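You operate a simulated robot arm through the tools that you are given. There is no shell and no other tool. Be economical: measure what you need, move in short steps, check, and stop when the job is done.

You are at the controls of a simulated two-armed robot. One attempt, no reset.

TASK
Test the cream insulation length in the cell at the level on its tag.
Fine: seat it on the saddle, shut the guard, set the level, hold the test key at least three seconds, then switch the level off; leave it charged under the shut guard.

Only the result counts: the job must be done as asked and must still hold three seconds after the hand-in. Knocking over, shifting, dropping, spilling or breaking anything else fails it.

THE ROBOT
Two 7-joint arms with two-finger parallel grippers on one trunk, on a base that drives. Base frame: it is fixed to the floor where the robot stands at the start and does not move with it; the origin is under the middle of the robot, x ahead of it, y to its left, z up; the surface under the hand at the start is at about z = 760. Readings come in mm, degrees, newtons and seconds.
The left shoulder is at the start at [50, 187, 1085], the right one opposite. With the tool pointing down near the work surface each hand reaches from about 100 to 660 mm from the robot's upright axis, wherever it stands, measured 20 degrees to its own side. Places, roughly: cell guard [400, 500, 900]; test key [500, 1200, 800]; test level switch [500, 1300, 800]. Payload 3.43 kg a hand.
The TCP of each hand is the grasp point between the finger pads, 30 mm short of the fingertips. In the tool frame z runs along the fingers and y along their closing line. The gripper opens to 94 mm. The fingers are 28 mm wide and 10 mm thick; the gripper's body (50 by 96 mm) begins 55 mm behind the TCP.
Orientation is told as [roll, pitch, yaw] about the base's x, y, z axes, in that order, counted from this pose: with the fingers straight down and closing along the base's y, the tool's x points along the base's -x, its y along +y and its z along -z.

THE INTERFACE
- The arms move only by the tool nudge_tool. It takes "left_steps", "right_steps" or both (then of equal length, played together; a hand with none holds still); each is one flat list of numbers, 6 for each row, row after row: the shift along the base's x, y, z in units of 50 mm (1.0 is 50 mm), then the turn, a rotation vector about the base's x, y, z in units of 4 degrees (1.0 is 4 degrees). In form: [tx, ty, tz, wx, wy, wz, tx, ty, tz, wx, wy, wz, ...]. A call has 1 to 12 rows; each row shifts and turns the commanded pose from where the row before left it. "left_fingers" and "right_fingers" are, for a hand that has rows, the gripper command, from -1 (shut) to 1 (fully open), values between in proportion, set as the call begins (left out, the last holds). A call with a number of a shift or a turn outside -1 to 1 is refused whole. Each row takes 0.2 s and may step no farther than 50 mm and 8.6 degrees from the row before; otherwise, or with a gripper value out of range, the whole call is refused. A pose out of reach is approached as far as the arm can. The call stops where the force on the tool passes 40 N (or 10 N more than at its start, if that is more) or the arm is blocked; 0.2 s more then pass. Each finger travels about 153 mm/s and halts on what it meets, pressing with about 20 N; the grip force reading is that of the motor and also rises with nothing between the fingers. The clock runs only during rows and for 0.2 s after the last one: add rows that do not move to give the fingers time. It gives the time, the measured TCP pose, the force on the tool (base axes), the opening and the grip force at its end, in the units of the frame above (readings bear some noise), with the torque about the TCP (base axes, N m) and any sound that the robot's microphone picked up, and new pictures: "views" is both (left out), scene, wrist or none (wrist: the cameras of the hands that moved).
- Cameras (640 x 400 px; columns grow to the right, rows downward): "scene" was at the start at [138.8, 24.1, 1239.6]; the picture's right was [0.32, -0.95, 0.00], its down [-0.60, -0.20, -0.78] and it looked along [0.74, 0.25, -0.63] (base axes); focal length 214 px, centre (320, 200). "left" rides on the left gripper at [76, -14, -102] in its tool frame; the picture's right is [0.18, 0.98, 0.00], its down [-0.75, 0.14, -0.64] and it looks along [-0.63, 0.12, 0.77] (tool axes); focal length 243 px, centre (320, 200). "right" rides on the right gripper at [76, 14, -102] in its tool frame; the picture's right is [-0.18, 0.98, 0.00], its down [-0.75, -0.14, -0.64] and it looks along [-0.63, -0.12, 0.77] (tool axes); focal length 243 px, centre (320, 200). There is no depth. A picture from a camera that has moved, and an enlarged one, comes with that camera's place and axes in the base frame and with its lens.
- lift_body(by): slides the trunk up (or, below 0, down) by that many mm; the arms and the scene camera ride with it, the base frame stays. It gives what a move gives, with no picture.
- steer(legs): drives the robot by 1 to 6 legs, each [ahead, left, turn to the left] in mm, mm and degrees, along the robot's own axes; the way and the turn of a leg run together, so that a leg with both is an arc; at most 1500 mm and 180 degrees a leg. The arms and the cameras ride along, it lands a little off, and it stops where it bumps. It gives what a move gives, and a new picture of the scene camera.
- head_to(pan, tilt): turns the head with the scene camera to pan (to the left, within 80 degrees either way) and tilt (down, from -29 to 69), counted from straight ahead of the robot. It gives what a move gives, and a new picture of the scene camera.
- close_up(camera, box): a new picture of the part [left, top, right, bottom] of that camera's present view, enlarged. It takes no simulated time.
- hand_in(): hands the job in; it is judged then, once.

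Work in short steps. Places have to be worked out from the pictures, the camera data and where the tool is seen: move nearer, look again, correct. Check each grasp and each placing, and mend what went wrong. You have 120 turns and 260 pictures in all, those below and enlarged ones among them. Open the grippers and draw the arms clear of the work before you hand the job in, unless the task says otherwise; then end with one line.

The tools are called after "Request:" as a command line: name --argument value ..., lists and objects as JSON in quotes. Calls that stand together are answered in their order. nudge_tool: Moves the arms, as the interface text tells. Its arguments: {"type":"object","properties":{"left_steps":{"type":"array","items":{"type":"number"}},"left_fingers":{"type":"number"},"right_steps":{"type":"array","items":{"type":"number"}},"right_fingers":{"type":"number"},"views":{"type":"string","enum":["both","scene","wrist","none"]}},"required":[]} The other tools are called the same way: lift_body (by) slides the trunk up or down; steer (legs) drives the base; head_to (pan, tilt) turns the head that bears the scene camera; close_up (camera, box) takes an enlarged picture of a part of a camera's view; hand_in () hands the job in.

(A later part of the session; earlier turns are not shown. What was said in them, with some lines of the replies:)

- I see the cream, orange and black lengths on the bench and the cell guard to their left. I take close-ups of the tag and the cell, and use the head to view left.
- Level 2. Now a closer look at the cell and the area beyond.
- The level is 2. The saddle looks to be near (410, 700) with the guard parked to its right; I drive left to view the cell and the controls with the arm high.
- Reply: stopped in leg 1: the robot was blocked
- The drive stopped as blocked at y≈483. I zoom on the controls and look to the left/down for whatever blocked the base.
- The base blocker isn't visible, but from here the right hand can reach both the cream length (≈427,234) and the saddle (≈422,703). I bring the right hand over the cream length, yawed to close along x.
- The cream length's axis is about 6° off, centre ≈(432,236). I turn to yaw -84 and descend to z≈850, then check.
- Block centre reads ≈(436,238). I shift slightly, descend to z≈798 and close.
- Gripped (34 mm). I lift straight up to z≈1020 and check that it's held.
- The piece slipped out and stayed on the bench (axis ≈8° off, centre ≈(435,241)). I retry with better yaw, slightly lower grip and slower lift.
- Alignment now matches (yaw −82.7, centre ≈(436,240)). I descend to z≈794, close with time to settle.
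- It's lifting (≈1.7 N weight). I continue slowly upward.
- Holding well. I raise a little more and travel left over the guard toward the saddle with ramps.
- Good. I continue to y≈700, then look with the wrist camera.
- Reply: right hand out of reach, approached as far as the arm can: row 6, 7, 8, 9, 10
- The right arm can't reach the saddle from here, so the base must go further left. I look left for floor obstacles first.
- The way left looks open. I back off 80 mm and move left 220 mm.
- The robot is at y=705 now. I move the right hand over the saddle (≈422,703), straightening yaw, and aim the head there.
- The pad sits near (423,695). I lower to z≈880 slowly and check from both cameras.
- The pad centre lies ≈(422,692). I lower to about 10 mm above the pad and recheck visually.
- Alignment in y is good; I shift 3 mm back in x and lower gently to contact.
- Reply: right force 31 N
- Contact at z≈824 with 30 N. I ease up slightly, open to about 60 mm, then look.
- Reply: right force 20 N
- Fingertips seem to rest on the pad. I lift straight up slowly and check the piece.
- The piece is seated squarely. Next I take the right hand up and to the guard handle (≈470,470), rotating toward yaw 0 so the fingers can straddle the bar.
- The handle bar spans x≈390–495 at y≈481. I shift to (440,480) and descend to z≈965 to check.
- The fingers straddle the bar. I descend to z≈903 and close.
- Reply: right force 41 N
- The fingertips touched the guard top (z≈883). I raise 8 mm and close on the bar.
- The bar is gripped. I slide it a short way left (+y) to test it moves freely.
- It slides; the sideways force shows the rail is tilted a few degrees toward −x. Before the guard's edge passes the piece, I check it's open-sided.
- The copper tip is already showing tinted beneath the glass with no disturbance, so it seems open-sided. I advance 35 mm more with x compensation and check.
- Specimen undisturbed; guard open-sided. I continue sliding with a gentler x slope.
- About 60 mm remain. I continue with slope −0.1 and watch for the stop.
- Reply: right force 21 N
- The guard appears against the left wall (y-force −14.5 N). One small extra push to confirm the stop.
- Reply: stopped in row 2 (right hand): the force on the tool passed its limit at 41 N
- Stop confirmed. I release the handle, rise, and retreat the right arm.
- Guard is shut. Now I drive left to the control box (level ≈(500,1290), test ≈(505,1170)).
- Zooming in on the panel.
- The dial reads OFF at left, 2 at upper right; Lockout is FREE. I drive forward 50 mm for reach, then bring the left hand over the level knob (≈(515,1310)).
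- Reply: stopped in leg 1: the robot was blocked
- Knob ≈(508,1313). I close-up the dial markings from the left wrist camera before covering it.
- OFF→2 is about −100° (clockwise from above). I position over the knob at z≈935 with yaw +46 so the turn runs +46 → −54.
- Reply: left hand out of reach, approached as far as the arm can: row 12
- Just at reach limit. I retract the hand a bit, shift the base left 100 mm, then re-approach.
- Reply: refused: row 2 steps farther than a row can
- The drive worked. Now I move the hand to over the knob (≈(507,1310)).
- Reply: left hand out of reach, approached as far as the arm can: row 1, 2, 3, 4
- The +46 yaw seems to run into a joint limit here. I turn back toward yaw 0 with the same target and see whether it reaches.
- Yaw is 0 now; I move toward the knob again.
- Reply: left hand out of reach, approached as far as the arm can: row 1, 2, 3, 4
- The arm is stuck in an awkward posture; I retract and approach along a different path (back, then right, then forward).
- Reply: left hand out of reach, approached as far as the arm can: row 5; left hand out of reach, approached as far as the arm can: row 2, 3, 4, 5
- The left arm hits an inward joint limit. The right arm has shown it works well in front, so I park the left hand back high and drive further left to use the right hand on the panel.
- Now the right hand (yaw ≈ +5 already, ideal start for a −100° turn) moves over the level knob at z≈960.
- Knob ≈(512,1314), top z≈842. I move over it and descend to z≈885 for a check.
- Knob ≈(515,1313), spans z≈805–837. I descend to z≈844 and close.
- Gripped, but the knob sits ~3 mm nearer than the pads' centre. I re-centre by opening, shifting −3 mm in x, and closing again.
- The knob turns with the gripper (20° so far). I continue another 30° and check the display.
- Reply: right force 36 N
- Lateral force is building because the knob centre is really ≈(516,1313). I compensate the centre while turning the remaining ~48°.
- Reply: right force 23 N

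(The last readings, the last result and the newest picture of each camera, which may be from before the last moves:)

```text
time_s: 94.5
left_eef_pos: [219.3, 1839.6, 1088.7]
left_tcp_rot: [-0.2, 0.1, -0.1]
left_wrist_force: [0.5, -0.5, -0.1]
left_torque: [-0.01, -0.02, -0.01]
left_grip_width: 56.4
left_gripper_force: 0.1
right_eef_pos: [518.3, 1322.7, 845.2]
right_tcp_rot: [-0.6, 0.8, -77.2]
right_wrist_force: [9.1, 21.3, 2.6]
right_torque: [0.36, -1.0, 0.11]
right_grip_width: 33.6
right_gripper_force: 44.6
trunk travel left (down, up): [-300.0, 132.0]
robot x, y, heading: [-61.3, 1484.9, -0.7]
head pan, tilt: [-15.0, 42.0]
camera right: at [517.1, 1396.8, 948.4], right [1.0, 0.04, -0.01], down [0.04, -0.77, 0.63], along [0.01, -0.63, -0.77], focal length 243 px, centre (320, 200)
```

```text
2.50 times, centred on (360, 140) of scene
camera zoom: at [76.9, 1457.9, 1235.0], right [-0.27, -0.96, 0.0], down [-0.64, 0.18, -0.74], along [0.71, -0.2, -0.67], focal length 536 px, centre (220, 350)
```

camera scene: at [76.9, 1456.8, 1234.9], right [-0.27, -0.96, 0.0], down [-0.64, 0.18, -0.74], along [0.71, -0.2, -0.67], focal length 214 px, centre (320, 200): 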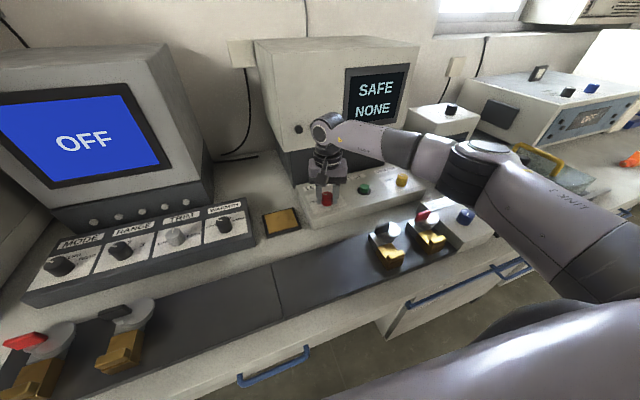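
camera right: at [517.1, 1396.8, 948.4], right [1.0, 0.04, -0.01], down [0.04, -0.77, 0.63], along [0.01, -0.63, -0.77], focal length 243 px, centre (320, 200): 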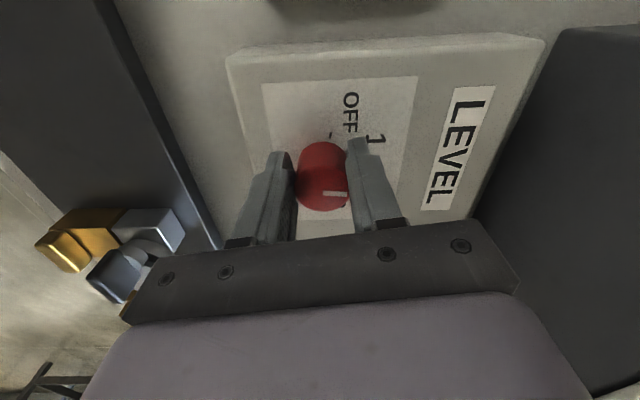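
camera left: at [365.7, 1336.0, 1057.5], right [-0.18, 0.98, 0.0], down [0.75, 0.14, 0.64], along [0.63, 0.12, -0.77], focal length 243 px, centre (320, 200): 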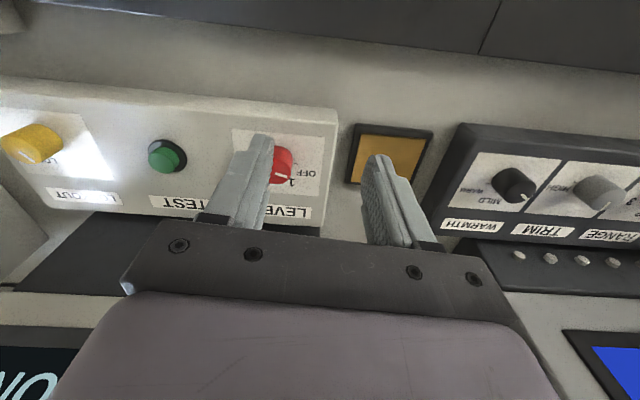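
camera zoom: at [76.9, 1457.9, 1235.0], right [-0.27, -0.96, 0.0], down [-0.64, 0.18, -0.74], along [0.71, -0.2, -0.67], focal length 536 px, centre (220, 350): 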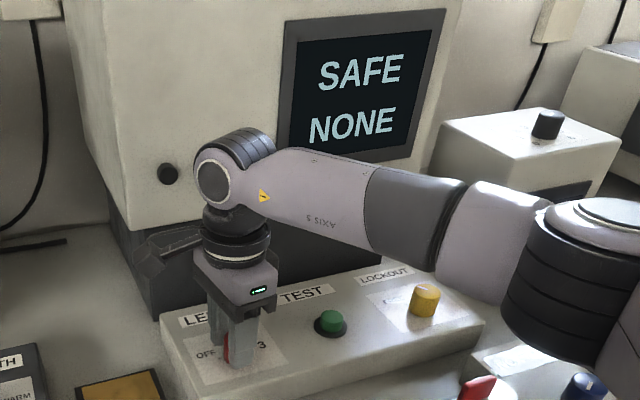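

Turned ≈82°; pointer is about straight ahead, between 1 and 2. I continue ~20° more.

Request:
nudge_tool --right_steps '[0.02, 0.06, 0, 0, 0, -0.8, 0, 0.02, 0, 0, 0, -1, 0, 0, 0, 0, 0, -1, 0, 0, 0, 0, 0, -1, 0, 0, 0, 0, 0, -1]' --views "wrist"

Request:
close_up --camera "scene" --box '[290, 60, 430, 220]'

```text
time_s: 95.7
left_eef_pos: [219.6, 1837.3, 1089.2]
left_tcp_rot: [-0.1, 0.2, -0.1]
left_wrist_force: [0.3, 0.0, 0.3]
left_torque: [-0.02, -0.01, -0.01]
left_grip_width: 56.3
left_gripper_force: 0.1
right_eef_pos: [522.5, 1323.8, 844.2]
right_tcp_rot: [-0.4, 0.7, -96.9]
right_wrist_force: [23.9, 6.5, 6.6]
right_torque: [-0.57, -1.03, 0.2]
right_grip_width: 33.7
right_gripper_force: 44.9
trunk travel left (down, up): [-300.0, 132.0]
robot x, y, heading: [-58.4, 1477.9, -0.6]
head pan, tilt: [-15.0, 42.0]
camera right: at [545.3, 1393.2, 948.3], right [0.95, -0.3, -0.01], down [-0.23, -0.74, 0.63], along [-0.2, -0.6, -0.77], focal length 243 px, centre (320, 200)
```

right: 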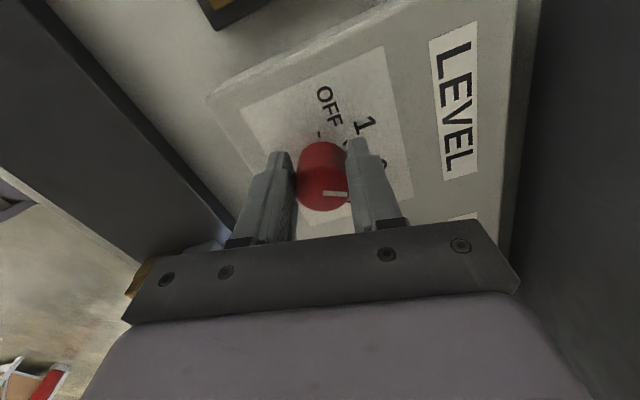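

```text
2.50 times, centred on (360, 140) of scene
camera zoom: at [77.9, 1456.8, 1234.9], right [-0.27, -0.96, 0.0], down [-0.64, 0.18, -0.74], along [0.71, -0.2, -0.67], focal length 536 px, centre (220, 350)
```

zoom: 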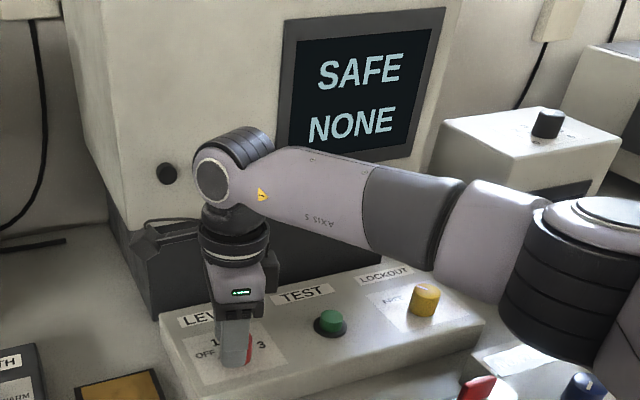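

Pointer seems near 2. I release, rise and look at the knob directly.

Request:
nudge_tool --right_steps '[0, 0, 0, 0, 0, 0, 0, 0, 0, 0, 0, 0, 0, 0, 0.4, 0, 0, 0, 0, 0, 0.8, 0, 0, 0, -0.3, 0.2, 0.8, 0, 0, 0, -0.8, 0.3, 0.3, 0, 0, 0]' --right_fingers 0.2 --views "wrist"

Request:
close_up --camera "scene" --box '[290, 60, 430, 240]'

```text
time_s: 97.1
left_eef_pos: [217.7, 1837.2, 1088.7]
left_tcp_rot: [0.0, 0.1, -0.1]
left_wrist_force: [-0.1, -0.1, -0.4]
left_torque: [0.0, 0.02, 0.03]
left_grip_width: 56.4
left_gripper_force: 0.1
right_eef_pos: [462.5, 1346.8, 958.9]
right_tcp_rot: [-0.9, 0.7, -96.6]
right_wrist_force: [-0.1, 0.1, -0.3]
right_torque: [0.0, -0.05, -0.01]
right_grip_width: 56.2
right_gripper_force: 0.1
trunk travel left (down, up): [-300.0, 132.0]
robot x, y, heading: [-62.5, 1480.4, -0.9]
head pan, tilt: [-15.0, 42.0]
camera right: at [487.5, 1417.9, 1063.2], right [0.96, -0.3, -0.02], down [-0.22, -0.74, 0.64], along [-0.2, -0.6, -0.77], focal length 243 px, centre (320, 200)
```

right: 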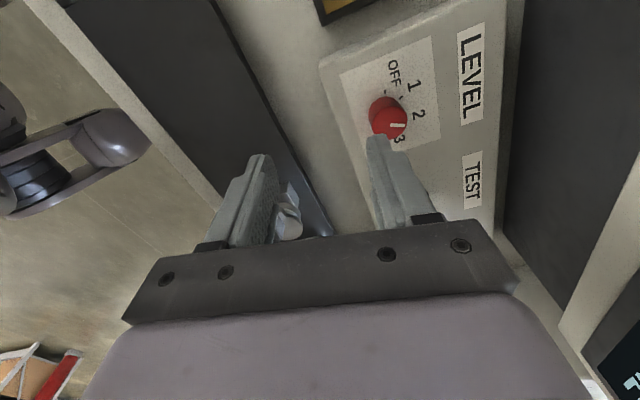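

```text
2.22 times, centred on (360, 150) of scene
camera zoom: at [76.2, 1456.0, 1235.1], right [-0.27, -0.96, 0.0], down [-0.64, 0.18, -0.74], along [0.72, -0.2, -0.67], focal length 477 px, centre (231, 311)
```

zoom: 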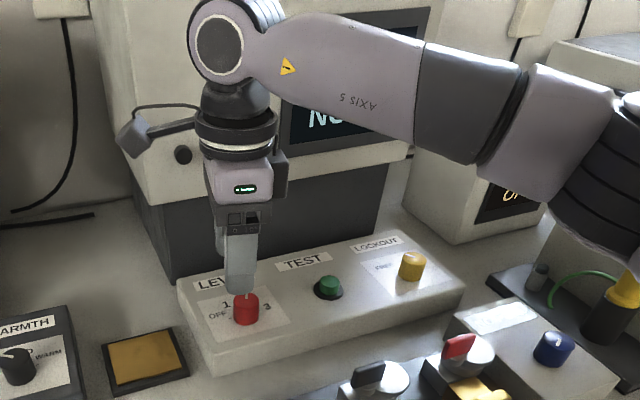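

Request:
close_up --camera "right" --box '[320, 30, 480, 180]'

Request:
close_up --camera "scene" --box '[320, 175, 380, 220]'

```text
2.67 times, centred on (400, 105) of right
camera zoom: at [487.5, 1417.9, 1063.2], right [0.96, -0.3, -0.02], down [-0.22, -0.74, 0.64], along [-0.2, -0.6, -0.77], focal length 647 px, centre (107, 453)
```

zoom: 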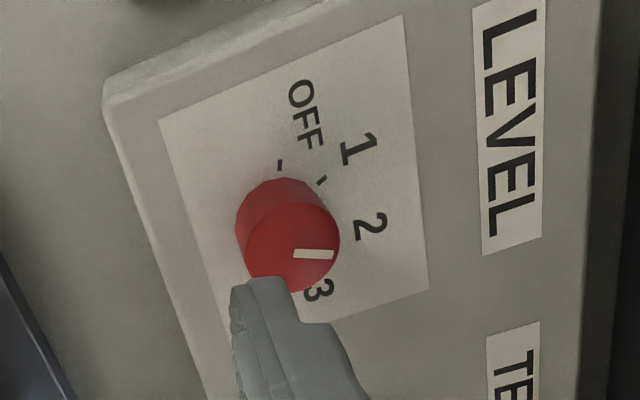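

```text
8.89 times, centred on (350, 198) of scene
camera zoom: at [76.2, 1456.0, 1235.1], right [-0.27, -0.96, 0.0], down [-0.64, 0.18, -0.74], along [0.72, -0.2, -0.67], focal length 1906 px, centre (53, 222)
```

zoom: 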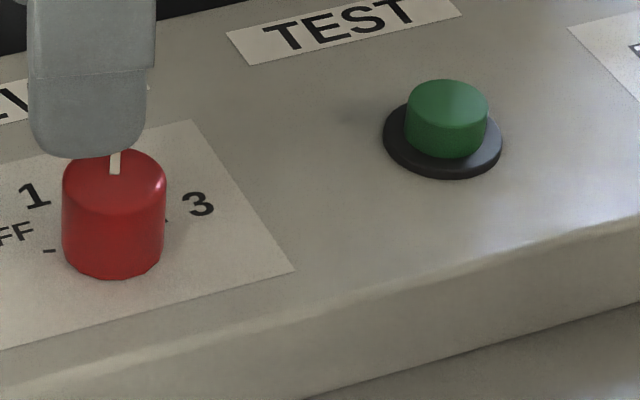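

By geometry the pointer is at −19° with label 2 at −23°: it's on 2. I move the hand back to check the display.

Request:
nudge_tool --right_steps '[-0.7, 0, 0.4, 0, 0, 0, -0.7, -0.3, 0.3, 0, 0, 0, -0.7, -0.4, 0, 0, 0, 0]' --views "scene"

Request:
close_up --camera "scene" --box '[290, 60, 430, 220]'

Request:
close_up --camera "scene" --box '[300, 170, 380, 220]'

```text
time_s: 97.9
left_eef_pos: [217.4, 1836.5, 1090.6]
left_tcp_rot: [0.0, 0.0, -0.1]
left_wrist_force: [-0.4, -0.4, -0.2]
left_torque: [0.0, -0.01, -0.02]
left_grip_width: 56.6
left_gripper_force: 0.0
right_eef_pos: [355.8, 1311.8, 993.6]
right_tcp_rot: [-0.9, 0.7, -96.6]
right_wrist_force: [-0.3, -0.3, -0.6]
right_torque: [-0.01, -0.01, -0.02]
right_grip_width: 56.3
right_gripper_force: 0.1
trunk travel left (down, up): [-300.0, 132.0]
robot x, y, heading: [-59.1, 1482.9, -0.8]
head pan, tilt: [-15.0, 42.0]
camera scene: at [76.2, 1455.7, 1235.1], right [-0.27, -0.96, 0.0], down [-0.64, 0.18, -0.74], along [0.72, -0.2, -0.67], focal length 214 px, centre (320, 200)
```

scene: 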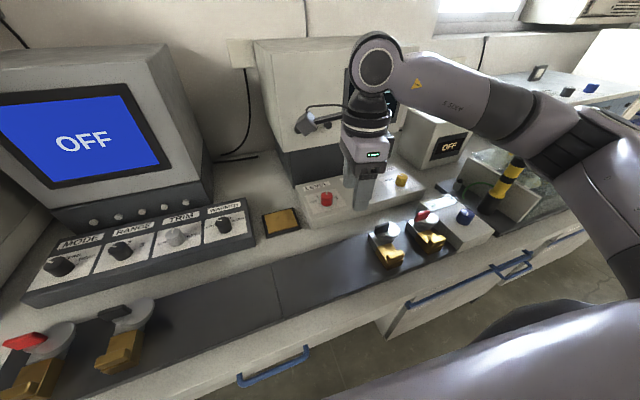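

```text
2.50 times, centred on (360, 140) of scene
camera zoom: at [76.2, 1455.7, 1235.1], right [-0.27, -0.96, 0.0], down [-0.64, 0.18, -0.74], along [0.72, -0.2, -0.67], focal length 536 px, centre (220, 350)
```

zoom: 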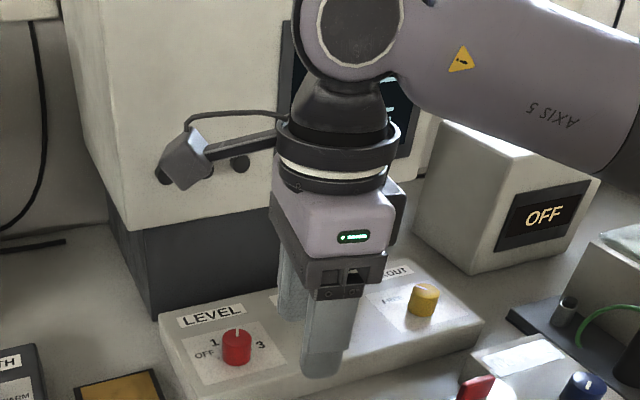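

```text
8.00 times, centred on (340, 195) of scene
camera zoom: at [76.2, 1455.7, 1235.1], right [-0.27, -0.96, 0.0], down [-0.64, 0.18, -0.74], along [0.72, -0.2, -0.67], focal length 1716 px, centre (160, 240)
```

zoom: 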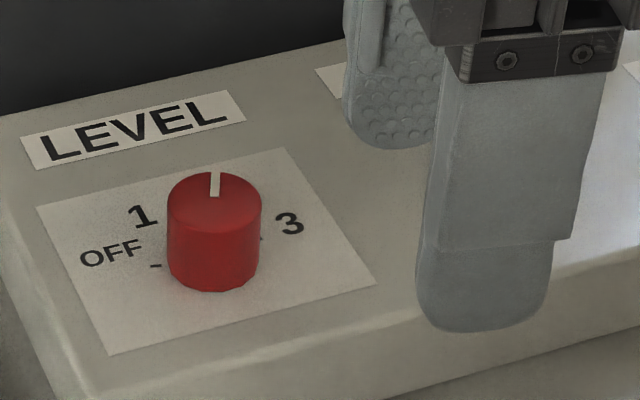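

The pointer is on 2. Next the TEST button ≈(534,1192, top 825). I close the fingers and move above it.

Request:
nudge_tool --right_steps '[0.2, -0.4, 0, 0, 0, 1, 0.5, -0.4, 0, 0, 0, 1, 0.6, -0.4, -0.2, 0, 0, 1, 0.6, -0.4, -0.3, 0, 0, 1, 0.6, -0.4, -0.4, 0, 0, 1, 0.6, -0.3, -0.5, 0, 0, 1, 0.4, -0.1, -0.5, 0, 0, 1]' --right_fingers -1 --views "both"

Request:
close_up --camera "scene" --box '[310, 130, 430, 220]'

```text
time_s: 99.5
left_eef_pos: [219.1, 1838.3, 1090.9]
left_tcp_rot: [-0.1, 0.1, -0.1]
left_wrist_force: [-0.4, 0.3, 0.2]
left_torque: [-0.02, 0.01, 0.01]
left_grip_width: 56.6
left_gripper_force: 0.0
right_eef_pos: [533.5, 1191.3, 898.0]
right_tcp_rot: [-0.9, 0.7, -68.5]
right_wrist_force: [-0.3, 0.2, -0.7]
right_torque: [-0.01, -0.01, 0.0]
right_grip_width: 0.0
right_gripper_force: 20.3
trunk travel left (down, up): [-300.0, 132.0]
robot x, y, heading: [-61.1, 1482.2, -0.7]
head pan, tilt: [-15.0, 42.0]
camera scene: at [76.7, 1456.1, 1235.0], right [-0.27, -0.96, 0.0], down [-0.64, 0.18, -0.74], along [0.71, -0.2, -0.67], focal length 214 px, centre (320, 200)
camera right: at [521.2, 1265.8, 1002.3], right [0.98, 0.19, -0.02], down [0.16, -0.76, 0.64], along [0.11, -0.63, -0.77], focal length 243 px, centre (320, 200)
```

scene: 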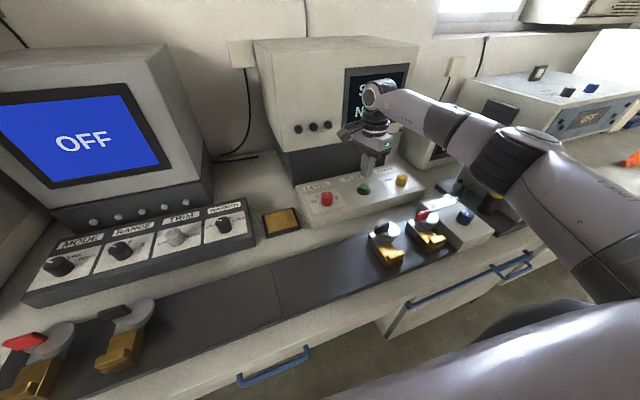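
right: 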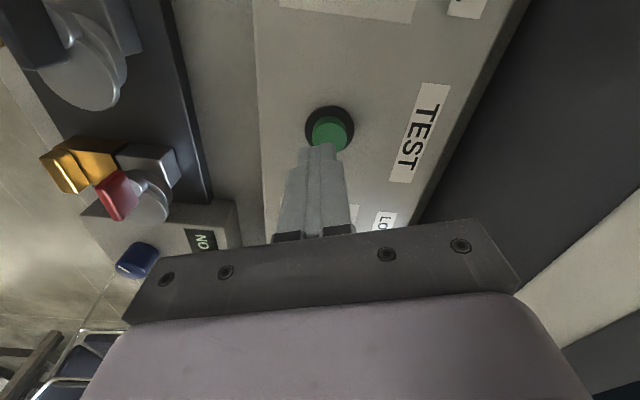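

```text
4.44 times, centred on (370, 175) of scene
camera zoom: at [76.7, 1456.1, 1235.0], right [-0.27, -0.96, 0.0], down [-0.64, 0.18, -0.74], along [0.71, -0.2, -0.67], focal length 953 px, centre (98, 311)
```

zoom: 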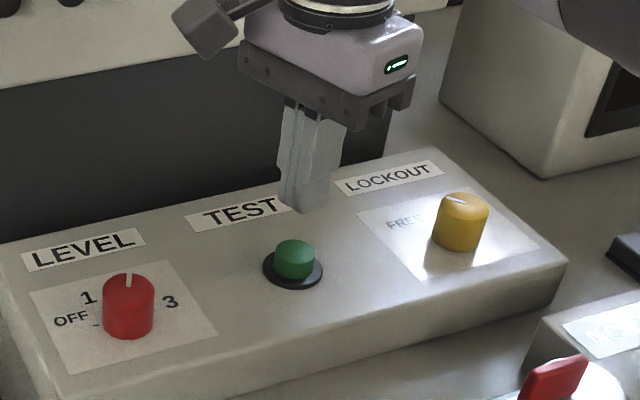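

The button ≈(538,1190). I shift slightly and descend to just at the button top.

Request:
nudge_tool --right_steps '[0.08, -0.02, -0.3, 0, 0, 0, 0, 0, -0.35, 0, 0, 0, 0, 0, -0.15, 0, 0, 0]' --views "wrist"

Request:
close_up --camera "scene" --box '[310, 130, 430, 220]'

```text
time_s: 100.3
left_eef_pos: [219.3, 1837.5, 1089.0]
left_tcp_rot: [0.1, 0.0, -0.2]
left_wrist_force: [-0.8, -0.9, -0.4]
left_torque: [0.02, 0.02, -0.01]
left_grip_width: 56.4
left_gripper_force: 0.1
right_eef_pos: [537.2, 1190.6, 857.7]
right_tcp_rot: [-0.9, 0.7, -68.7]
right_wrist_force: [0.4, 0.1, -0.6]
right_torque: [0.0, 0.02, -0.01]
right_grip_width: 0.2
right_gripper_force: 20.1
trunk travel left (down, up): [-300.0, 132.0]
robot x, y, heading: [-61.6, 1483.1, -0.9]
head pan, tilt: [-15.0, 42.0]
camera right: at [524.7, 1265.1, 962.3], right [0.98, 0.19, -0.02], down [0.16, -0.76, 0.64], along [0.11, -0.63, -0.77], focal length 243 px, centre (320, 200)
```

right: 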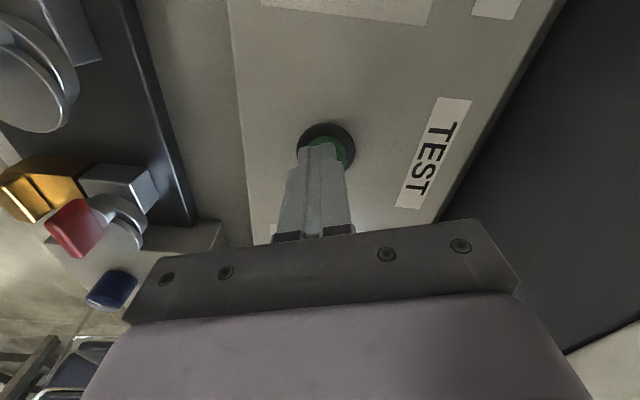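

```text
4.44 times, centred on (370, 175) of scene
camera zoom: at [76.5, 1456.0, 1235.0], right [-0.27, -0.96, 0.0], down [-0.64, 0.18, -0.74], along [0.72, -0.2, -0.67], focal length 953 px, centre (98, 311)
```

zoom: 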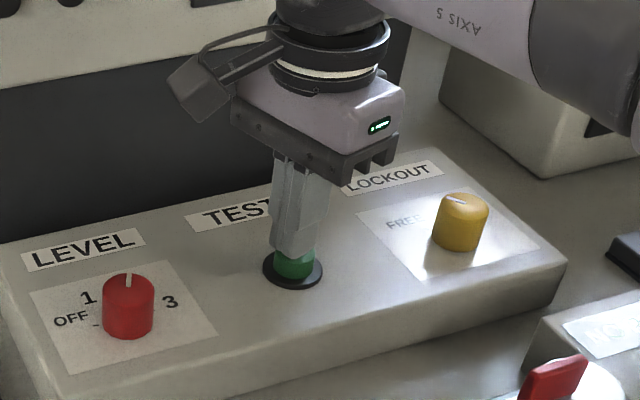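

Well aligned. I press down in small steps, watching force and sound.

Request:
nudge_tool --right_steps '[0.04, 0, -0.05, 0, 0, 0, 0, 0, -0.05, 0, 0, 0, 0, 0, -0.05, 0, 0, 0]' --views "none"

Request:
close_up --camera "scene" --box '[310, 70, 430, 220]'

```text
time_s: 101.1
left_eef_pos: [218.7, 1837.6, 1090.0]
left_tcp_rot: [-0.1, 0.0, -0.1]
left_wrist_force: [0.2, 0.9, 0.0]
left_torque: [0.01, 0.0, -0.04]
left_grip_width: 56.5
left_gripper_force: 0.0
right_eef_pos: [538.6, 1190.7, 852.0]
right_tcp_rot: [-0.9, 0.7, -68.6]
right_wrist_force: [1.3, -0.2, 1.7]
right_torque: [0.0, -0.02, 0.01]
right_grip_width: 0.1
right_gripper_force: 20.0
trunk travel left (down, up): [-300.0, 132.0]
robot x, y, heading: [-62.9, 1479.7, -0.9]
head pan, tilt: [-15.0, 42.0]
```

```text
2.67 times, centred on (370, 145) of scene
camera zoom: at [76.4, 1456.0, 1235.1], right [-0.27, -0.96, 0.0], down [-0.64, 0.18, -0.74], along [0.72, -0.2, -0.67], focal length 572 px, centre (187, 347)
```

zoom: 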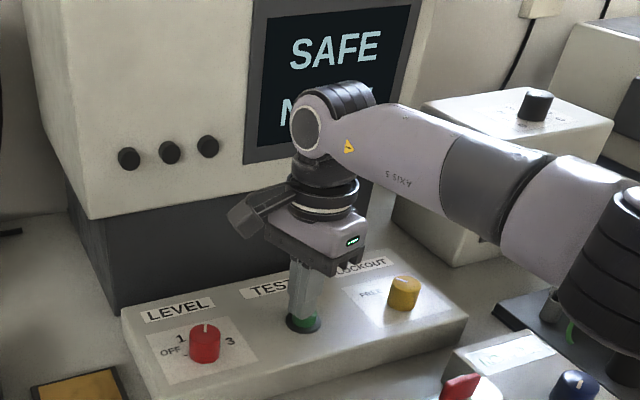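

Light contact only. I press further and hold.

Request:
nudge_tool --right_steps '[0, 0, -0.05, 0, 0, 0, 0, 0, -0.05, 0, 0, 0, 0, 0, -0.04, 0, 0, 0, 0, 0, 0, 0, 0, 0]' --views "none"

Request:
close_up --camera "scene" --box '[310, 70, 430, 220]'

```text
time_s: 102.1
left_eef_pos: [217.2, 1838.2, 1090.2]
left_tcp_rot: [-0.1, 0.0, -0.2]
left_wrist_force: [0.0, -0.4, 0.9]
left_torque: [0.02, 0.02, 0.0]
left_grip_width: 56.5
left_gripper_force: 0.0
right_eef_pos: [538.5, 1191.6, 847.3]
right_tcp_rot: [-0.7, 0.6, -68.6]
right_wrist_force: [-1.6, -2.1, 16.2]
right_torque: [-0.2, -0.03, -0.03]
right_grip_width: 0.1
right_gripper_force: 20.2
trunk travel left (down, up): [-300.0, 132.0]
robot x, y, heading: [-56.7, 1480.9, -0.8]
head pan, tilt: [-15.0, 42.0]
```

```text
2.67 times, centred on (370, 145) of scene
camera zoom: at [74.8, 1456.6, 1235.5], right [-0.27, -0.96, 0.0], down [-0.64, 0.18, -0.74], along [0.72, -0.2, -0.67], focal length 572 px, centre (187, 347)
```

zoom: 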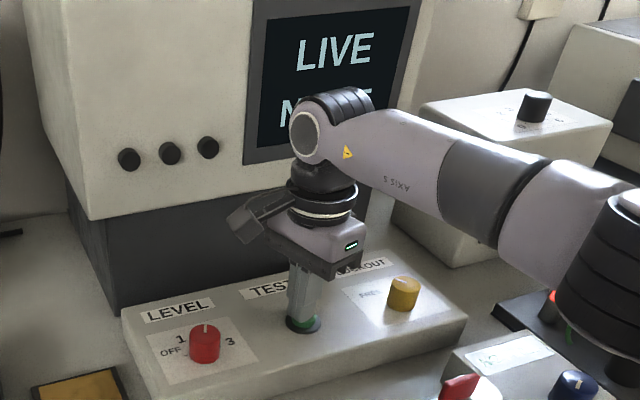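

LIVE is shown, so the key is down. I hold still for over 4 seconds more.

Request:
nudge_tool --right_steps '[0, 0, -0.01, 0, 0, 0, 0, 0, 0, 0, 0, 0, 0, 0, 0, 0, 0, 0, 0, 0, 0, 0, 0, 0, 0, 0, 0, 0, 0, 0, 0, 0, 0, 0, 0, 0, 0, 0, 0, 0, 0, 0, 0, 0, 0, 0, 0, 0, 0, 0, 0, 0, 0, 0, 0, 0, 0, 0, 0, 0, 0, 0, 0, 0, 0, 0, 0, 0, 0, 0, 0, 0]' --views "none"

Request:
nudge_tool --right_steps '[0, 0, 0, 0, 0, 0, 0, 0, 0, 0, 0, 0, 0, 0, 0, 0, 0, 0, 0, 0, 0, 0, 0, 0, 0, 0, 0, 0, 0, 0, 0, 0, 0, 0, 0, 0, 0, 0, 0, 0, 0, 0, 0, 0, 0, 0, 0, 0, 0, 0, 0, 0, 0, 0, 0, 0, 0, 0, 0, 0]' --views "none"

Request:
close_up --camera "scene" --box '[310, 70, 430, 220]'

```text
time_s: 104.7
left_eef_pos: [217.5, 1836.9, 1089.9]
left_tcp_rot: [-0.1, 0.0, -0.1]
left_wrist_force: [0.0, -0.2, 0.9]
left_torque: [0.01, 0.0, 0.0]
left_grip_width: 56.5
left_gripper_force: 0.1
right_eef_pos: [539.0, 1191.9, 845.4]
right_tcp_rot: [-0.6, 0.6, -68.6]
right_wrist_force: [2.5, -5.6, 21.7]
right_torque: [-0.34, -0.15, -0.02]
right_grip_width: 0.0
right_gripper_force: 19.6
trunk travel left (down, up): [-300.0, 132.0]
robot x, y, heading: [-63.7, 1482.7, -0.7]
head pan, tilt: [-15.0, 42.0]
```

```text
time_s: 106.9
left_eef_pos: [217.3, 1838.5, 1089.3]
left_tcp_rot: [0.0, 0.0, -0.1]
left_wrist_force: [0.2, 0.0, -0.1]
left_torque: [0.03, 0.0, 0.01]
left_grip_width: 56.5
left_gripper_force: 0.0
right_eef_pos: [539.0, 1192.2, 844.8]
right_tcp_rot: [-0.7, 0.6, -68.6]
right_wrist_force: [1.9, -4.6, 20.1]
right_torque: [-0.29, -0.1, -0.01]
right_grip_width: 0.0
right_gripper_force: 19.5
trunk travel left (down, up): [-300.0, 132.0]
robot x, y, heading: [-60.1, 1479.5, -1.0]
head pan, tilt: [-15.0, 42.0]
```

```text
2.67 times, centred on (370, 145) of scene
camera zoom: at [74.7, 1456.6, 1235.3], right [-0.27, -0.96, 0.0], down [-0.64, 0.18, -0.74], along [0.72, -0.2, -0.67], focal length 572 px, centre (187, 347)
```

zoom: 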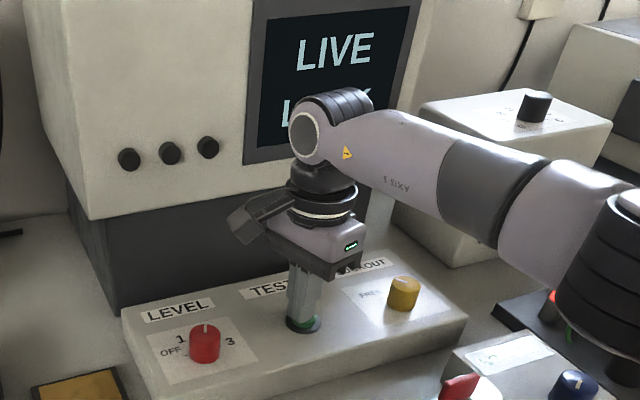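

The hold lasted >4 s and a result appeared ("L..K"). I lift off the key and read the display.

Request:
nudge_tool --right_steps '[0, 0, 0.4, 0, 0, 0, 0, 0, 0.8, 0, 0, 0, -0.3, 0, 0.8, 0, 0, 0, -0.8, 0, 0.4, 0, 0, 0, -0.8, 0, 0, 0, 0, 0, -0.8, 0, 0, 0, 0, 0, -0.8, 0, 0, 0, 0, 0]' --views "none"

Request:
close_up --camera "scene" --box '[290, 50, 450, 220]'

```text
time_s: 108.5
left_eef_pos: [218.2, 1836.4, 1089.1]
left_tcp_rot: [0.0, 0.1, -0.1]
left_wrist_force: [0.0, 0.8, -0.2]
left_torque: [-0.01, -0.01, 0.03]
left_grip_width: 56.5
left_gripper_force: 0.1
right_eef_pos: [361.4, 1191.6, 964.6]
right_tcp_rot: [-0.9, 0.8, -68.8]
right_wrist_force: [0.2, 0.7, 0.5]
right_torque: [0.0, 0.0, 0.0]
right_grip_width: 0.0
right_gripper_force: 19.7
trunk travel left (down, up): [-300.0, 132.0]
robot x, y, heading: [-58.5, 1480.8, -0.7]
head pan, tilt: [-15.0, 42.0]
```

```text
2.35 times, centred on (370, 135) of scene
camera zoom: at [76.2, 1455.9, 1235.1], right [-0.27, -0.96, 0.0], down [-0.64, 0.18, -0.74], along [0.72, -0.2, -0.67], focal length 505 px, centre (202, 353)
```

zoom: 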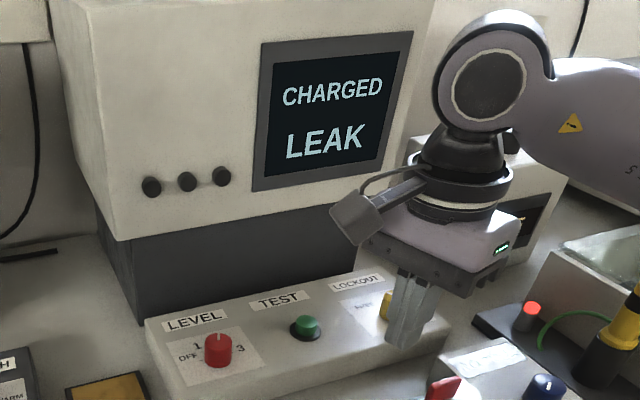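

CHARGED / LEAK is displayed: the test took place. Now I go back to the level knob (centre ≈(520,1314)) at yaw ≈ −95 to switch it off.

Request:
nudge_tool --right_steps '[0.1, 0.45, 0, 0, 0, -0.95, 0.4, 0.45, 0, 0, 0, -0.95, 0.5, 0.45, 0, 0, 0, -0.95, 0.5, 0.45, 0, 0, 0, -0.95, 0.6, 0.4, -0.2, 0, 0, -0.95, 0.6, 0.25, -0.4, 0, 0, -0.95, 0.47, 0, -0.7, 0, 0, -0.9]' --right_fingers 0.15 --views "wrist"

Request:
close_up --camera "scene" --box '[290, 150, 410, 240]'

```text
time_s: 110.1
left_eef_pos: [218.2, 1837.5, 1088.9]
left_tcp_rot: [-0.1, 0.1, 0.0]
left_wrist_force: [0.3, -1.1, -0.5]
left_torque: [-0.01, -0.01, -0.02]
left_grip_width: 56.4
left_gripper_force: 0.0
right_eef_pos: [522.7, 1314.3, 896.7]
right_tcp_rot: [-0.9, 0.7, -94.9]
right_wrist_force: [0.4, 0.1, -0.2]
right_torque: [-0.02, -0.01, -0.04]
right_grip_width: 54.2
right_gripper_force: 0.0
trunk travel left (down, up): [-300.0, 132.0]
robot x, y, heading: [-59.4, 1480.2, -0.7]
head pan, tilt: [-15.0, 42.0]
camera right: at [545.4, 1386.1, 1001.6], right [0.96, -0.27, -0.02], down [-0.2, -0.75, 0.64], along [-0.18, -0.61, -0.77], focal length 243 px, centre (320, 200)
```

right: 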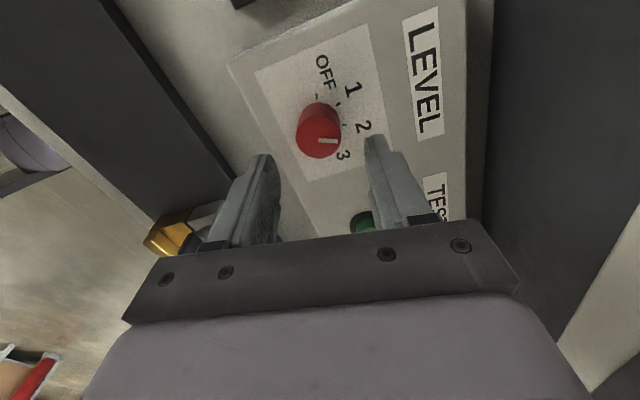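

```text
4.44 times, centred on (350, 195) of scene
camera zoom: at [76.7, 1456.1, 1235.0], right [-0.27, -0.96, 0.0], down [-0.64, 0.18, -0.74], along [0.71, -0.2, -0.67], focal length 953 px, centre (187, 222)
```

zoom: 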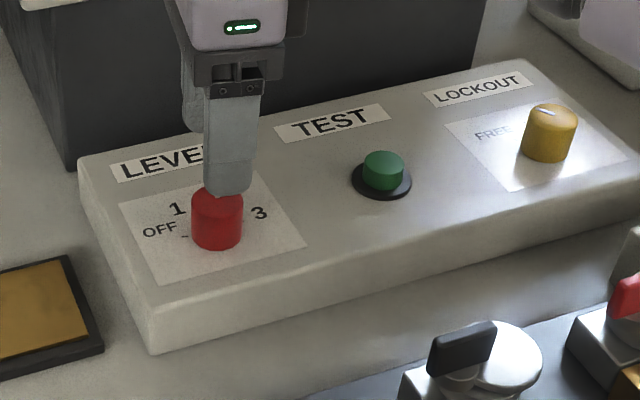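

The knob reads at ≈(521,1312). I descend to z≈845 and close.

Request:
nudge_tool --right_steps '[-0.04, -0.02, -0.35, 0, 0, 0, 0, 0, -0.4, 0, 0, 0, 0, 0, -0.28, 0, 0, 0]' --views "none"

Request:
nudge_tool --right_steps '[0, 0, 0, 0, 0, 0, 0, 0, 0, 0, 0, 0, 0, 0, 0, 0, 0, 0]' --right_fingers -1 --views "wrist"

```text
time_s: 110.9
left_eef_pos: [217.7, 1836.8, 1089.4]
left_tcp_rot: [0.0, 0.1, -0.1]
left_wrist_force: [0.5, 0.1, 0.6]
left_torque: [0.02, 0.02, -0.01]
left_grip_width: 56.4
left_gripper_force: 0.1
right_eef_pos: [520.8, 1313.0, 846.4]
right_tcp_rot: [-0.9, 0.6, -95.1]
right_wrist_force: [0.4, -0.1, -0.3]
right_torque: [-0.02, 0.05, 0.0]
right_grip_width: 54.4
right_gripper_force: 0.1
trunk travel left (down, up): [-300.0, 132.0]
robot x, y, heading: [-62.5, 1484.1, -0.8]
head pan, tilt: [-15.0, 42.0]
```

```text
time_s: 111.7
left_eef_pos: [217.3, 1837.3, 1089.2]
left_tcp_rot: [0.1, 0.1, -0.1]
left_wrist_force: [-0.8, -0.5, 0.7]
left_torque: [-0.02, -0.01, -0.02]
left_grip_width: 56.2
left_gripper_force: 0.0
right_eef_pos: [520.8, 1313.7, 848.3]
right_tcp_rot: [-0.9, 0.7, -95.0]
right_wrist_force: [-3.5, -0.5, -2.1]
right_torque: [-0.02, -0.95, 0.01]
right_grip_width: 33.5
right_gripper_force: 45.5
trunk travel left (down, up): [-300.0, 132.0]
robot x, y, heading: [-63.4, 1481.9, -1.0]
head pan, tilt: [-15.0, 42.0]
camera right: at [543.0, 1385.0, 951.4], right [0.96, -0.27, -0.02], down [-0.2, -0.75, 0.64], along [-0.18, -0.61, -0.77], focal length 243 px, centre (320, 200)
```

right: 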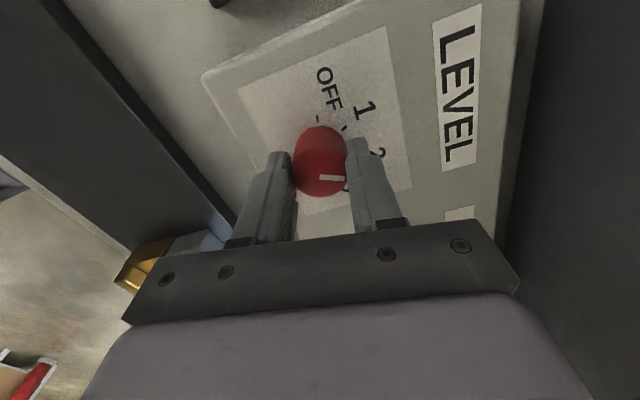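

Centred grip. I turn counter-clockwise +48° first and check.

Request:
nudge_tool --right_steps '[0, 0, 0, 0, 0, 1, 0, 0, 0, 0, 0, 1, 0, 0, 0, 0, 0, 1, 0, 0, 0, 0, 0, 1, 0, 0, 0, 0, 0, 1, 0, 0, 0, 0, 0, 1, 0, 0, 0, 0, 0, 1, 0, 0, 0, 0, 0, 1, 0, 0, 0, 0, 0, 1, 0, 0, 0, 0, 0, 1, 0, 0, 0, 0, 0, 1, 0, 0, 0, 0, 0, 1]' --views "wrist"

```text
time_s: 114.3
left_eef_pos: [218.4, 1837.6, 1089.9]
left_tcp_rot: [-0.2, 0.2, -0.1]
left_wrist_force: [-0.4, -0.4, -0.5]
left_torque: [-0.04, -0.03, 0.02]
left_grip_width: 56.4
left_gripper_force: 0.0
right_eef_pos: [519.9, 1314.2, 846.3]
right_tcp_rot: [-0.9, 0.7, -46.8]
right_wrist_force: [-1.9, 2.9, -3.0]
right_torque: [0.79, -0.39, -0.02]
right_grip_width: 33.6
right_gripper_force: 44.2
trunk travel left (down, up): [-300.0, 132.0]
robot x, y, heading: [-64.4, 1483.8, -1.0]
head pan, tilt: [-15.0, 42.0]
camera right: at [481.2, 1377.4, 951.5], right [0.84, 0.54, -0.02], down [0.42, -0.65, 0.63], along [0.33, -0.54, -0.77], focal length 243 px, centre (320, 200)
```

right: 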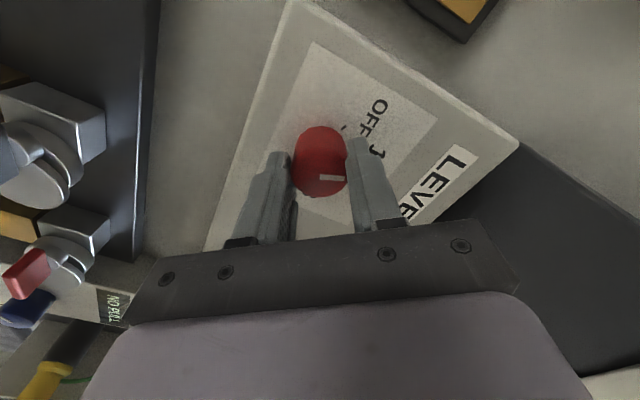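

Turning cleanly with low lateral forces. I continue +50°.

Request:
nudge_tool --right_steps '[0, 0, 0, 0, 0, 1, 0, 0, 0, 0, 0, 1, 0, 0, 0, 0, 0, 1, 0, 0, 0, 0, 0, 1, 0, 0, 0, 0, 0, 1, 0, 0, 0, 0, 0, 1, 0, 0, 0, 0, 0, 1, 0, 0, 0, 0, 0, 1, 0, 0, 0, 0, 0, 1, 0, 0, 0, 0, 0, 1, 0, 0, 0, 0, 0, 1, 0, 0, 0, 0, 0, 1.0]' --views "wrist"

Request:
nudge_tool --right_steps '[0, 0, 0, 0, 0, 0.7, 0, 0, 0, 0, 0, 0]' --views "none"

Request:
close_up --camera "scene" --box '[290, 60, 430, 220]'

```text
time_s: 116.9
left_eef_pos: [217.9, 1837.7, 1088.4]
left_tcp_rot: [-0.1, 0.1, -0.2]
left_wrist_force: [-0.8, 0.0, 0.2]
left_torque: [0.0, -0.01, 0.01]
left_grip_width: 56.3
left_gripper_force: 0.0
right_eef_pos: [521.5, 1314.1, 847.6]
right_tcp_rot: [-0.9, 0.8, 1.1]
right_wrist_force: [-0.6, 4.6, 0.4]
right_torque: [0.98, 0.14, 0.04]
right_grip_width: 33.6
right_gripper_force: 44.5
trunk travel left (down, up): [-300.0, 132.0]
robot x, y, heading: [-61.7, 1483.1, -1.0]
head pan, tilt: [-15.0, 42.0]
camera right: at [445.3, 1326.5, 951.5], right [0.16, 0.99, -0.02], down [0.76, -0.12, 0.64], along [0.62, -0.12, -0.77], focal length 243 px, centre (320, 200)
```

right: 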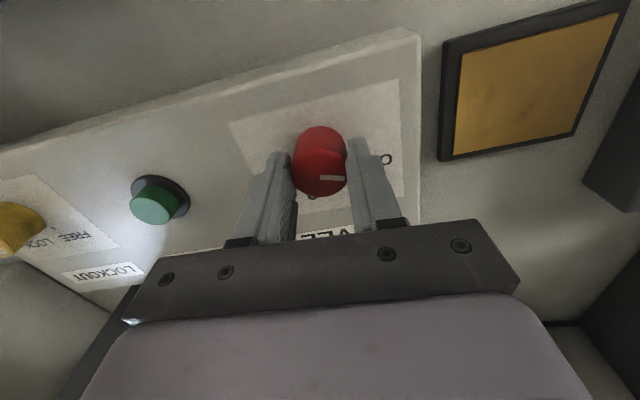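

```text
time_s: 117.5
left_eef_pos: [218.5, 1837.7, 1090.1]
left_tcp_rot: [-0.1, 0.1, 0.0]
left_wrist_force: [-0.1, 0.7, -0.1]
left_torque: [0.01, 0.0, -0.01]
left_grip_width: 56.4
left_gripper_force: 0.0
right_eef_pos: [520.4, 1313.3, 848.2]
right_tcp_rot: [-1.0, 0.7, 4.0]
right_wrist_force: [-0.9, 5.2, 1.1]
right_torque: [0.99, 0.14, 0.02]
right_grip_width: 33.5
right_gripper_force: 45.2
trunk travel left (down, up): [-300.0, 132.0]
robot x, y, heading: [-60.3, 1482.3, -0.7]
head pan, tilt: [-15.0, 42.0]
```

```text
2.50 times, centred on (360, 140) of scene
camera zoom: at [76.3, 1456.4, 1235.1], right [-0.27, -0.96, 0.0], down [-0.64, 0.18, -0.74], along [0.72, -0.2, -0.67], focal length 536 px, centre (220, 350)
```

zoom: 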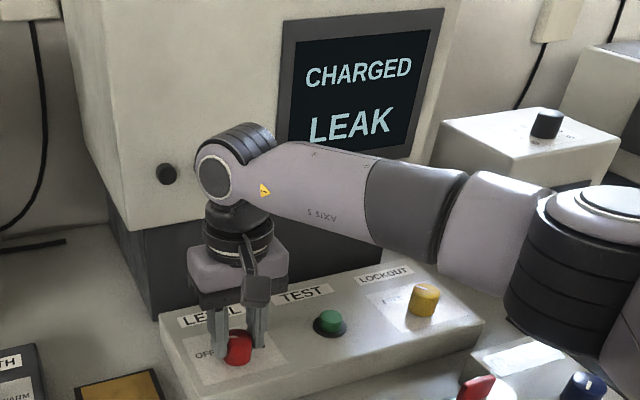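

Turned ≈+99°. I release, rise and check the pointer.

Request:
nudge_tool --right_steps '[0, 0, 0, 0, 0, 0, 0, 0, 0, 0, 0, 0, 0, 0, 0.4, 0, 0, 0, 0, 0, 0.8, 0, 0, 0, -0.3, 0, 0.8, 0, 0, 0, -0.7, -0.3, 0.4, 0, 0, 0]' --right_fingers 0.2 --views "wrist"

Request:
close_up --camera "right" --box '[280, 60, 440, 200]'

Request:
close_up --camera "scene" --box '[300, 170, 380, 220]'

```text
time_s: 118.9
left_eef_pos: [217.9, 1836.9, 1090.5]
left_tcp_rot: [0.0, 0.2, -0.1]
left_wrist_force: [-0.8, 0.3, 0.3]
left_torque: [0.01, -0.01, -0.03]
left_grip_width: 56.4
left_gripper_force: 0.0
right_eef_pos: [471.0, 1297.1, 967.1]
right_tcp_rot: [-0.9, 0.6, 3.8]
right_wrist_force: [-0.6, -0.2, -0.3]
right_torque: [-0.04, -0.01, 0.03]
right_grip_width: 56.5
right_gripper_force: 0.0
trunk travel left (down, up): [-300.0, 132.0]
robot x, y, heading: [-63.5, 1480.9, -0.9]
head pan, tilt: [-15.0, 42.0]
camera right: at [393.9, 1306.8, 1071.3], right [0.12, 0.99, -0.02], down [0.77, -0.08, 0.64], along [0.63, -0.09, -0.77], focal length 243 px, centre (320, 200)
```

right: 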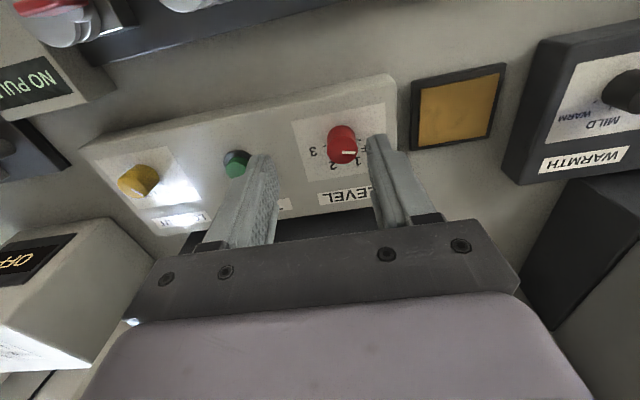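

```text
2.86 times, centred on (360, 130) of right
camera zoom: at [393.9, 1306.8, 1071.3], right [0.12, 0.99, -0.02], down [0.77, -0.08, 0.64], along [0.63, -0.09, -0.77], focal length 693 px, centre (206, 400)
```

zoom: 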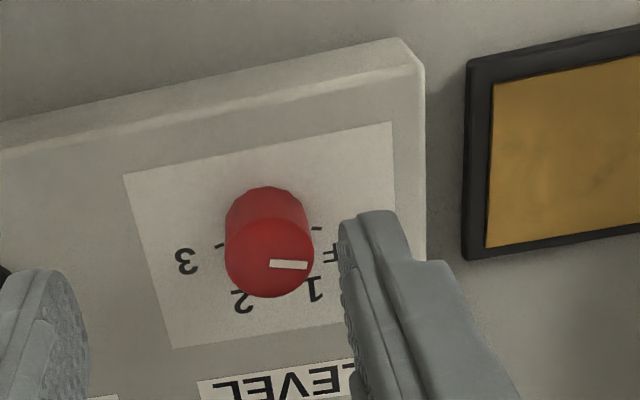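

```text
8.00 times, centred on (340, 195) of scene
camera zoom: at [76.1, 1455.7, 1235.1], right [-0.27, -0.96, 0.0], down [-0.64, 0.18, -0.74], along [0.72, -0.2, -0.67], focal length 1716 px, centre (160, 240)
```

zoom: 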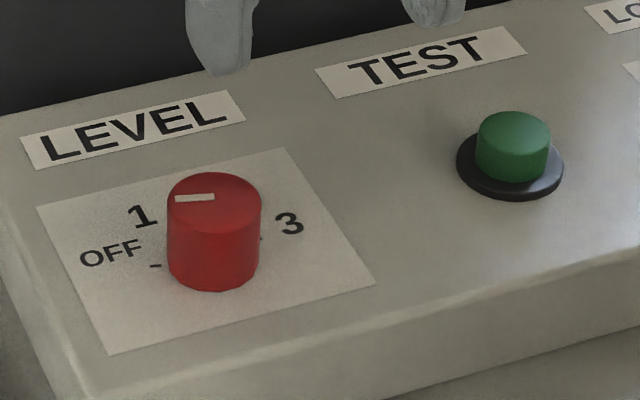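

Pointer is back on OFF (≈81° vs OFF tick 78°). I draw the right arm clear and do a final check of display and cell.

Request:
nudge_tool --right_steps '[-0.5, -0.3, 0.5, 0, 0, 0, -0.8, -0.3, 0.4, 0, 0, 0, -0.8, -0.3, 0.3, 0, 0, 0, -0.8, -0.3, 0.3, 0, 0, 0]' --right_fingers 1 --views "none"

Request:
head_to --pan -35 --tilt 35

```text
time_s: 119.9
left_eef_pos: [218.4, 1837.1, 1090.4]
left_tcp_rot: [0.0, 0.1, -0.1]
left_wrist_force: [-0.2, 0.2, 0.2]
left_torque: [-0.01, -0.02, 0.04]
left_grip_width: 56.5
left_gripper_force: 0.1
right_eef_pos: [327.7, 1238.4, 1040.5]
right_tcp_rot: [-0.9, 0.8, 3.8]
right_wrist_force: [0.4, 0.7, 0.2]
right_torque: [-0.01, -0.02, 0.01]
right_grip_width: 94.0
right_gripper_force: 0.1
trunk travel left (down, up): [-300.0, 132.0]
robot x, y, heading: [-61.4, 1481.8, -0.7]
head pan, tilt: [-15.0, 42.0]
```

```text
time_s: 120.7
left_eef_pos: [218.8, 1837.0, 1089.6]
left_tcp_rot: [0.0, 0.1, -0.2]
left_wrist_force: [0.7, 0.1, -0.9]
left_torque: [-0.01, -0.01, 0.0]
left_grip_width: 56.5
left_gripper_force: 0.1
right_eef_pos: [326.2, 1238.6, 1040.3]
right_tcp_rot: [-0.9, 0.6, 3.8]
right_wrist_force: [0.3, 0.8, -0.2]
right_torque: [0.03, 0.01, -0.01]
right_grip_width: 94.1
right_gripper_force: 0.0
trunk travel left (down, up): [-300.0, 132.0]
robot x, y, heading: [-60.2, 1481.0, -0.8]
head pan, tilt: [-35.0, 35.0]
camera scene: at [67.5, 1427.3, 1245.5], right [-0.58, -0.81, 0.0], down [-0.47, 0.34, -0.82], along [0.66, -0.48, -0.57], focal length 214 px, centre (320, 200)
```

scene: 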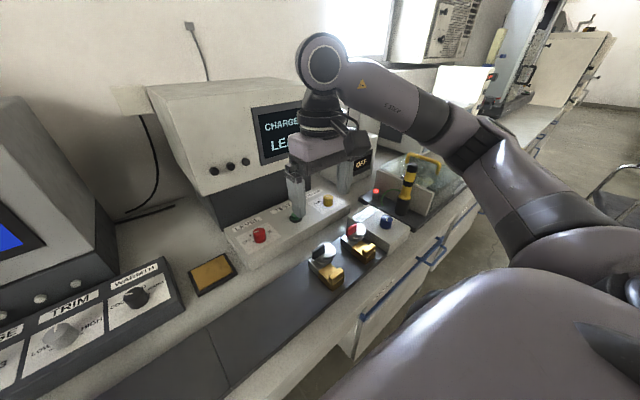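

Request:
close_up --camera "scene" --box '[220, 90, 480, 260]'

```text
2.35 times, centred on (350, 175) of scene
camera zoom: at [67.5, 1427.3, 1245.5], right [-0.58, -0.81, 0.0], down [-0.47, 0.34, -0.82], along [0.66, -0.48, -0.57], focal length 505 px, centre (249, 259)
```

zoom: 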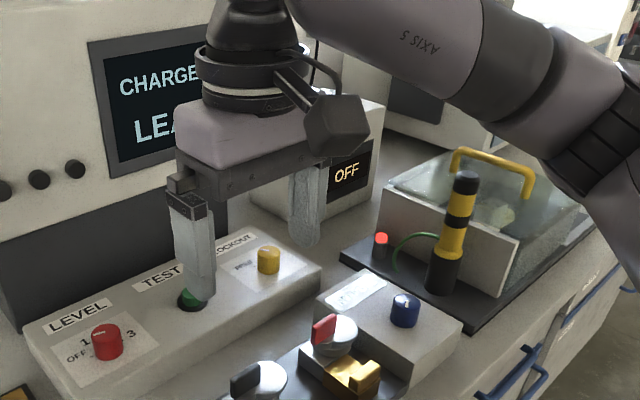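

The guard is still shut with the piece inside, the level is OFF, the display reads CHARGED, and both arms are clear with grippers open. I hand the job in.

Request:
hand_in

```text
The job is handed in.
```

I tested the cream insulation length at level 2, holding the test key for more than four seconds, and the display read CHARGED / LEAK. The level is switched back to OFF and the piece is still charged under the shut guard. On my first lift it slipped from the grip and landed back on the bench; the second lift held.
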